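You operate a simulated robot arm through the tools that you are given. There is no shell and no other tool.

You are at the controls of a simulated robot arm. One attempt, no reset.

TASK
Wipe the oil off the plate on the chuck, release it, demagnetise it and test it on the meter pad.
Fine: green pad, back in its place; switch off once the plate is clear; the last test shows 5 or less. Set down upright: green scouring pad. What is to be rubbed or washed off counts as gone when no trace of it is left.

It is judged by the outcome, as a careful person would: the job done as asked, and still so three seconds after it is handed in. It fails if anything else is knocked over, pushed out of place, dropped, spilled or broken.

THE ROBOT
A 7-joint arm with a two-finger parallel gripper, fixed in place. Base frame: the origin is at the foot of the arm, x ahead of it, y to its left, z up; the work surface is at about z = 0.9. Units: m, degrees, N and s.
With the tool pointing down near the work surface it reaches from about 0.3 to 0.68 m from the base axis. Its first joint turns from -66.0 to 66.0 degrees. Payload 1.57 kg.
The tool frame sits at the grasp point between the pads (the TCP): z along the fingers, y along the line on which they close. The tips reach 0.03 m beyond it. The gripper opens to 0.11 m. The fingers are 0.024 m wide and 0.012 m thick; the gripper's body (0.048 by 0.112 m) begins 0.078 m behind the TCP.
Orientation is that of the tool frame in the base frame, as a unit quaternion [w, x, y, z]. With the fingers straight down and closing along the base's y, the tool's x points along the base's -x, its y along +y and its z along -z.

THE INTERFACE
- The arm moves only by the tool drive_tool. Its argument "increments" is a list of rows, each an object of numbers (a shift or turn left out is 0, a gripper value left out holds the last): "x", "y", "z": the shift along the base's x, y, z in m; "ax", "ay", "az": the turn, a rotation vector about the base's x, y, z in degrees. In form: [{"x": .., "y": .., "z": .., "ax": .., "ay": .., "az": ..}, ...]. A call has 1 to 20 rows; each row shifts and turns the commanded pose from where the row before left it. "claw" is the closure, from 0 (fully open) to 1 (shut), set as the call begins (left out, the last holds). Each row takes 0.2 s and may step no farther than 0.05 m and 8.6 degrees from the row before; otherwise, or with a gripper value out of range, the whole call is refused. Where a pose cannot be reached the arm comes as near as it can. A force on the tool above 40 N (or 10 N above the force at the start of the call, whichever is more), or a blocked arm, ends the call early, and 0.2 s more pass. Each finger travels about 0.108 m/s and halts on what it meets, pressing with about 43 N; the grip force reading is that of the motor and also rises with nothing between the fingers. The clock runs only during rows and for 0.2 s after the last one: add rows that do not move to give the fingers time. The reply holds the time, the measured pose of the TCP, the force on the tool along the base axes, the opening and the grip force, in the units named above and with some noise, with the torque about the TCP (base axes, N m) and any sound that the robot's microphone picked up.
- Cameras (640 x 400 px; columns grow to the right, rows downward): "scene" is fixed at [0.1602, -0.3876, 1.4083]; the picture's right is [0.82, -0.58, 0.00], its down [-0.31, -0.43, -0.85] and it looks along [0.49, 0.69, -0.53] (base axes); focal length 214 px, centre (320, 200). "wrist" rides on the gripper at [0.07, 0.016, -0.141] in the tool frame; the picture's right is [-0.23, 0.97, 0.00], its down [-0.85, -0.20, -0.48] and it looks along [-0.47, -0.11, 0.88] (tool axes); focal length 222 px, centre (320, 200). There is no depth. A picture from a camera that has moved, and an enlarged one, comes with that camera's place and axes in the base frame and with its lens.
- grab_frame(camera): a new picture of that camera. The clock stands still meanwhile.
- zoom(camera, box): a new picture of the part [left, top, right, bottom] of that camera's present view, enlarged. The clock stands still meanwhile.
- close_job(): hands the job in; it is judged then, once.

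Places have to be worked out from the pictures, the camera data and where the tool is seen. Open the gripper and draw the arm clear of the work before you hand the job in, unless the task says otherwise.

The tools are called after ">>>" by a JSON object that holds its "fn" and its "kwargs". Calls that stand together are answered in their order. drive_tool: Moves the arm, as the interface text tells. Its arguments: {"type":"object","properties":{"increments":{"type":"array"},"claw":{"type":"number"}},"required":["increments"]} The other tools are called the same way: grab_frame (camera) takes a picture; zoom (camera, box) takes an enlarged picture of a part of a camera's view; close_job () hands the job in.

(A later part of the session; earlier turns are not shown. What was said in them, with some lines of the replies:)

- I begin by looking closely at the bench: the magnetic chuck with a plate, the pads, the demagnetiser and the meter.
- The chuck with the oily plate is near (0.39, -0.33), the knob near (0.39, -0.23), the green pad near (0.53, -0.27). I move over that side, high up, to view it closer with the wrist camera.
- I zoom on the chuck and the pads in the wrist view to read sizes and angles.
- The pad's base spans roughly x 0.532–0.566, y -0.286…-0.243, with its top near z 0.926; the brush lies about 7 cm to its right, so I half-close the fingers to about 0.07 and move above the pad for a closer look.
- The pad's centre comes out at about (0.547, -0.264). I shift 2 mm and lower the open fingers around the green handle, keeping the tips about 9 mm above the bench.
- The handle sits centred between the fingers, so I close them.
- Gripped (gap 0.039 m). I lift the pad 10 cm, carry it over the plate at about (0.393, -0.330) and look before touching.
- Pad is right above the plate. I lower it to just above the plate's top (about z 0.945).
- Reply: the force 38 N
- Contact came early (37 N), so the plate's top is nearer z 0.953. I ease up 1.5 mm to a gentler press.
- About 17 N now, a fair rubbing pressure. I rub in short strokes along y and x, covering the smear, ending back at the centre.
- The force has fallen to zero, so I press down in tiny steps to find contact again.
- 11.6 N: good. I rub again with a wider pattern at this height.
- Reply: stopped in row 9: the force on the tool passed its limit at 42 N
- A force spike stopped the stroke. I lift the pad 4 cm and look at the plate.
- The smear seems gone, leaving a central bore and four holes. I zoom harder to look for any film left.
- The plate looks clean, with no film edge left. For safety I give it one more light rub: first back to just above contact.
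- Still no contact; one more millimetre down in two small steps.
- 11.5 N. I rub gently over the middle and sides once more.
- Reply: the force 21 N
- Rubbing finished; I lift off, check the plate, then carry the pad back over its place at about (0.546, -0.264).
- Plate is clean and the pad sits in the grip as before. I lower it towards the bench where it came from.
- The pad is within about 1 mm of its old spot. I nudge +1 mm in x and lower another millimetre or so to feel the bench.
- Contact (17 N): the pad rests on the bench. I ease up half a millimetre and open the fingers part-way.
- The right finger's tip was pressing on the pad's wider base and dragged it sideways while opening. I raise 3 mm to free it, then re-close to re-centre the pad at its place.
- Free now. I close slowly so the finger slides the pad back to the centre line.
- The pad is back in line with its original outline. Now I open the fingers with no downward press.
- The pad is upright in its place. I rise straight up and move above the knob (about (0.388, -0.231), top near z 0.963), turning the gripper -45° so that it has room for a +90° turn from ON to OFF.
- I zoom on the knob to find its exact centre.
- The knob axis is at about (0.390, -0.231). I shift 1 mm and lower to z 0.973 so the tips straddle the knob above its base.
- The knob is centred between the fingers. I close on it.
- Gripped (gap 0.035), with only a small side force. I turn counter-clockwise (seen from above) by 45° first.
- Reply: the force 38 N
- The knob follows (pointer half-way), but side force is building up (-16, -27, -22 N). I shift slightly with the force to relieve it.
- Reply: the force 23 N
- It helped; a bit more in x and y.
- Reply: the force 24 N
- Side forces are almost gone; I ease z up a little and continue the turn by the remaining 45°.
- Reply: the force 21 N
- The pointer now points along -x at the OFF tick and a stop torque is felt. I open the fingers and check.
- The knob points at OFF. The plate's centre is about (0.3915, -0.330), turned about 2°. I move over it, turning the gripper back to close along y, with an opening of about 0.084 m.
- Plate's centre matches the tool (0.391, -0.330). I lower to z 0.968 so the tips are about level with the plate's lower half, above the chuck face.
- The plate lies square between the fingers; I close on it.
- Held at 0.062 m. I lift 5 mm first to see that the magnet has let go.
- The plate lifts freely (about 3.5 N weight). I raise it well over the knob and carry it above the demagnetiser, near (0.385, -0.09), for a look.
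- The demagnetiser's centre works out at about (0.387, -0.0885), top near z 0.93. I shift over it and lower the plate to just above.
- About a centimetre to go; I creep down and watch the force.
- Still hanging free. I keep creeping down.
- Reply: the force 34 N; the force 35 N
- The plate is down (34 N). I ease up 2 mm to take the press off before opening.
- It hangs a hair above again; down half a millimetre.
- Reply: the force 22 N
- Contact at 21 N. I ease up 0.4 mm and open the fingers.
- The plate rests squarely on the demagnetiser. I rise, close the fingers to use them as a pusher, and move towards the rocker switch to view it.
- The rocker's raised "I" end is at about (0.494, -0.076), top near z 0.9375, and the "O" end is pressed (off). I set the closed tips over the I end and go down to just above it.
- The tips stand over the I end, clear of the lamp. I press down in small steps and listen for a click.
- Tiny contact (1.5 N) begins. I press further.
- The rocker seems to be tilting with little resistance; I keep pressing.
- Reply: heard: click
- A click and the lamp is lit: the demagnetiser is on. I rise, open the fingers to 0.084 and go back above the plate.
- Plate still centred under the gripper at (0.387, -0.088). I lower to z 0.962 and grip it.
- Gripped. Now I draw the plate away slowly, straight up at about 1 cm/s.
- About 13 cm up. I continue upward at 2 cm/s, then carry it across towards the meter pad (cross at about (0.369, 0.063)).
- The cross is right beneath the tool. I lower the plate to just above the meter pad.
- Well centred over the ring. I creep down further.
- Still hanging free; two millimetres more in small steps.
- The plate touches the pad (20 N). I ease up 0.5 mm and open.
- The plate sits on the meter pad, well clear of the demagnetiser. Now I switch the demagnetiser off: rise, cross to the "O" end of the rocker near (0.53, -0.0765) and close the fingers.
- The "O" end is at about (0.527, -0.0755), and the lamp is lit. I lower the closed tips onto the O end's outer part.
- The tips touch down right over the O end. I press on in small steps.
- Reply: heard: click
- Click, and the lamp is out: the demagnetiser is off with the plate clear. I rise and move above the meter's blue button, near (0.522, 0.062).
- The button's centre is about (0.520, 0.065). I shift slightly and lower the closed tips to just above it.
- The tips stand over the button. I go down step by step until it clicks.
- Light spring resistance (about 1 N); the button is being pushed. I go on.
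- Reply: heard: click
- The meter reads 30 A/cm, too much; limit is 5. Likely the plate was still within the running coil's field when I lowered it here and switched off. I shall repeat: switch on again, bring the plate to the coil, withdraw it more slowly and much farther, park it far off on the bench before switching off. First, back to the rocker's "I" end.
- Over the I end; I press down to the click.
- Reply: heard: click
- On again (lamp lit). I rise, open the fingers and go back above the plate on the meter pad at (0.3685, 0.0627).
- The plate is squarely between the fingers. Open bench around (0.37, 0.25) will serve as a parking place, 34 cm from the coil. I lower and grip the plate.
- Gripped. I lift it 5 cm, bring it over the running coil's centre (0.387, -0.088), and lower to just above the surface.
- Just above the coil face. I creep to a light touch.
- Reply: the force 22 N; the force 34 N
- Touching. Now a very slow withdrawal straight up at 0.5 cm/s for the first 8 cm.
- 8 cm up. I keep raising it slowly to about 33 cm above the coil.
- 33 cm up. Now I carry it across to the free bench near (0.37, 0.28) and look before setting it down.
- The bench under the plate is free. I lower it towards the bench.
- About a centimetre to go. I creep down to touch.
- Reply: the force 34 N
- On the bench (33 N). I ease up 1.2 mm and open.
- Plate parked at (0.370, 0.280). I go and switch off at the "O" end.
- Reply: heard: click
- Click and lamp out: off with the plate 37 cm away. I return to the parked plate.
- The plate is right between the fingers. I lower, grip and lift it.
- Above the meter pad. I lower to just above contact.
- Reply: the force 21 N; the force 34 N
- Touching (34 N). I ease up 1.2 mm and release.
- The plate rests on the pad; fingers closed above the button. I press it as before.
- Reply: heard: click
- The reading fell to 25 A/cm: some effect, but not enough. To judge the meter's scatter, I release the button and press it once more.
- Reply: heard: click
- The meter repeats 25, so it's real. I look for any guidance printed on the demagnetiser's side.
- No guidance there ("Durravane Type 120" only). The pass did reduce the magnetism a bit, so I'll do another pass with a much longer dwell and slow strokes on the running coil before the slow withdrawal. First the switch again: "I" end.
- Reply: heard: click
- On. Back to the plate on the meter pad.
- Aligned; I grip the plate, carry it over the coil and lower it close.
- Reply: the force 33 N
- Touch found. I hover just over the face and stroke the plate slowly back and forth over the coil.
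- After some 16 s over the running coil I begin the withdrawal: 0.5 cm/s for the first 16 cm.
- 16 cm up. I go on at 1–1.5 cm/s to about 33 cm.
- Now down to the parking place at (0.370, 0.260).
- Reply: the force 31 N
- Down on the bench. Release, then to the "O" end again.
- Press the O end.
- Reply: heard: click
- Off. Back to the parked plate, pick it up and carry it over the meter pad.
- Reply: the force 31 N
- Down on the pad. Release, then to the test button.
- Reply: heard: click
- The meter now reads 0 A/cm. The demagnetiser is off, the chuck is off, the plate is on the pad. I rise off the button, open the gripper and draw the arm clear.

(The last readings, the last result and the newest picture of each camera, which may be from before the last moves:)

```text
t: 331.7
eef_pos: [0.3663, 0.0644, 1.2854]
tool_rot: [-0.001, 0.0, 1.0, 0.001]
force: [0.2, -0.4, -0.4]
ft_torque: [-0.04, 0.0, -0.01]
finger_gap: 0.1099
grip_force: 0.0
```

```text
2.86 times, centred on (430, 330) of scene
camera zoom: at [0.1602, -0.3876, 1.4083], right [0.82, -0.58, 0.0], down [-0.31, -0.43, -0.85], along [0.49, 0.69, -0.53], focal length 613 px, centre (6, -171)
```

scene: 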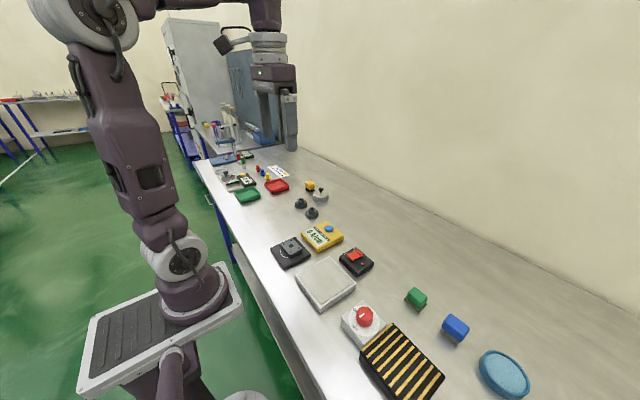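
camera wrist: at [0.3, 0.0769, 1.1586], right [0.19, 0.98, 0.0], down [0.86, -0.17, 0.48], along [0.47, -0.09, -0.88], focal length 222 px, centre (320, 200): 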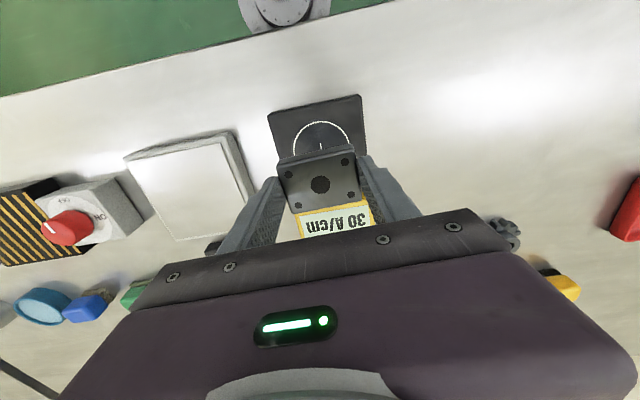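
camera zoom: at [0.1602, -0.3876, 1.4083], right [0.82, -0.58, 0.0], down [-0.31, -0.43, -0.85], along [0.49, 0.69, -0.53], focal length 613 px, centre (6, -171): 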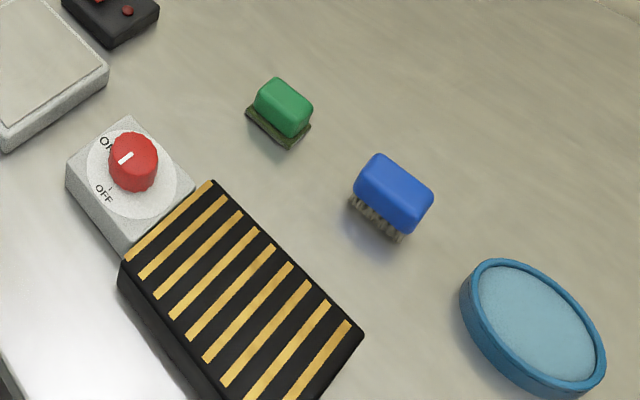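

Everything is in place. One last close look at the plate's face for any trace of oil.

>>> {"fn": "zoom", "kwargs": {"camera": "wrist", "box": [270, 80, 380, 170]}}

>>> {"fn": "zoom", "kwargs": {"camera": "scene", "box": [275, 225, 325, 265]}}

```text
4.44 times, centred on (325, 125) of wrist
camera zoom: at [0.2975, 0.0809, 1.4272], right [0.23, 0.97, 0.0], down [0.86, -0.2, 0.48], along [0.47, -0.11, -0.88], focal length 987 px, centre (298, 533)
```

zoom: 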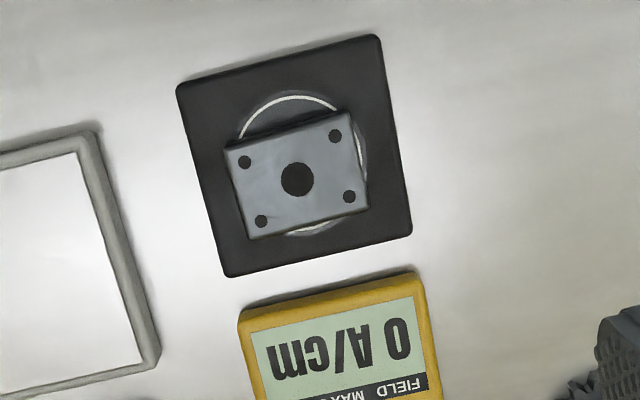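

```text
10.00 times, centred on (300, 245) of scene
camera zoom: at [0.1602, -0.3876, 1.4083], right [0.82, -0.58, 0.0], down [-0.31, -0.43, -0.85], along [0.49, 0.69, -0.53], focal length 2145 px, centre (520, -250)
```

zoom: 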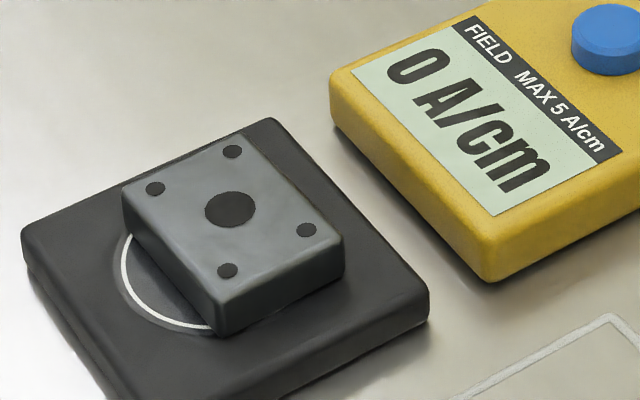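

The plate is clean and lies on the meter pad, the last test shows 0 A/cm, the demagnetiser and chuck are off, and the green pad is upright in its place. The gripper is open and clear, so I hand the job in.

>>> {"fn": "close_job", "kwargs": {}}

```text
The job is handed in.
```

The job is done and handed in. The plate is clean, demagnetised, and sitting on the meter pad, and the last test reads 0 A/cm (limit 5).

- **Oil:** I wiped the plate with the green pad until no trace showed in close-up. While I was setting the pad down, a finger dragged it about 1.3 cm. I slid it back to within about 1.5 mm of where it started, and it stands upright.
- **Chuck:** the knob is at OFF and the plate came off freely.
- **Demagnetising:** this took three passes. The first test read 30 A/cm and the second 25. On the third pass I held the plate over the running coil for about 16 s, stroking it slowly, then drew it away more slowly, and it read 0.
- **Switching off:** on the first pass I switched the coil off with the plate only about 15 cm away on the meter pad. On the other two I switched it off with the plate parked about 35 cm away on open bench. It is off now.

No objects were knocked over or dropped. The gripper is open and the arm is clear of the bench.
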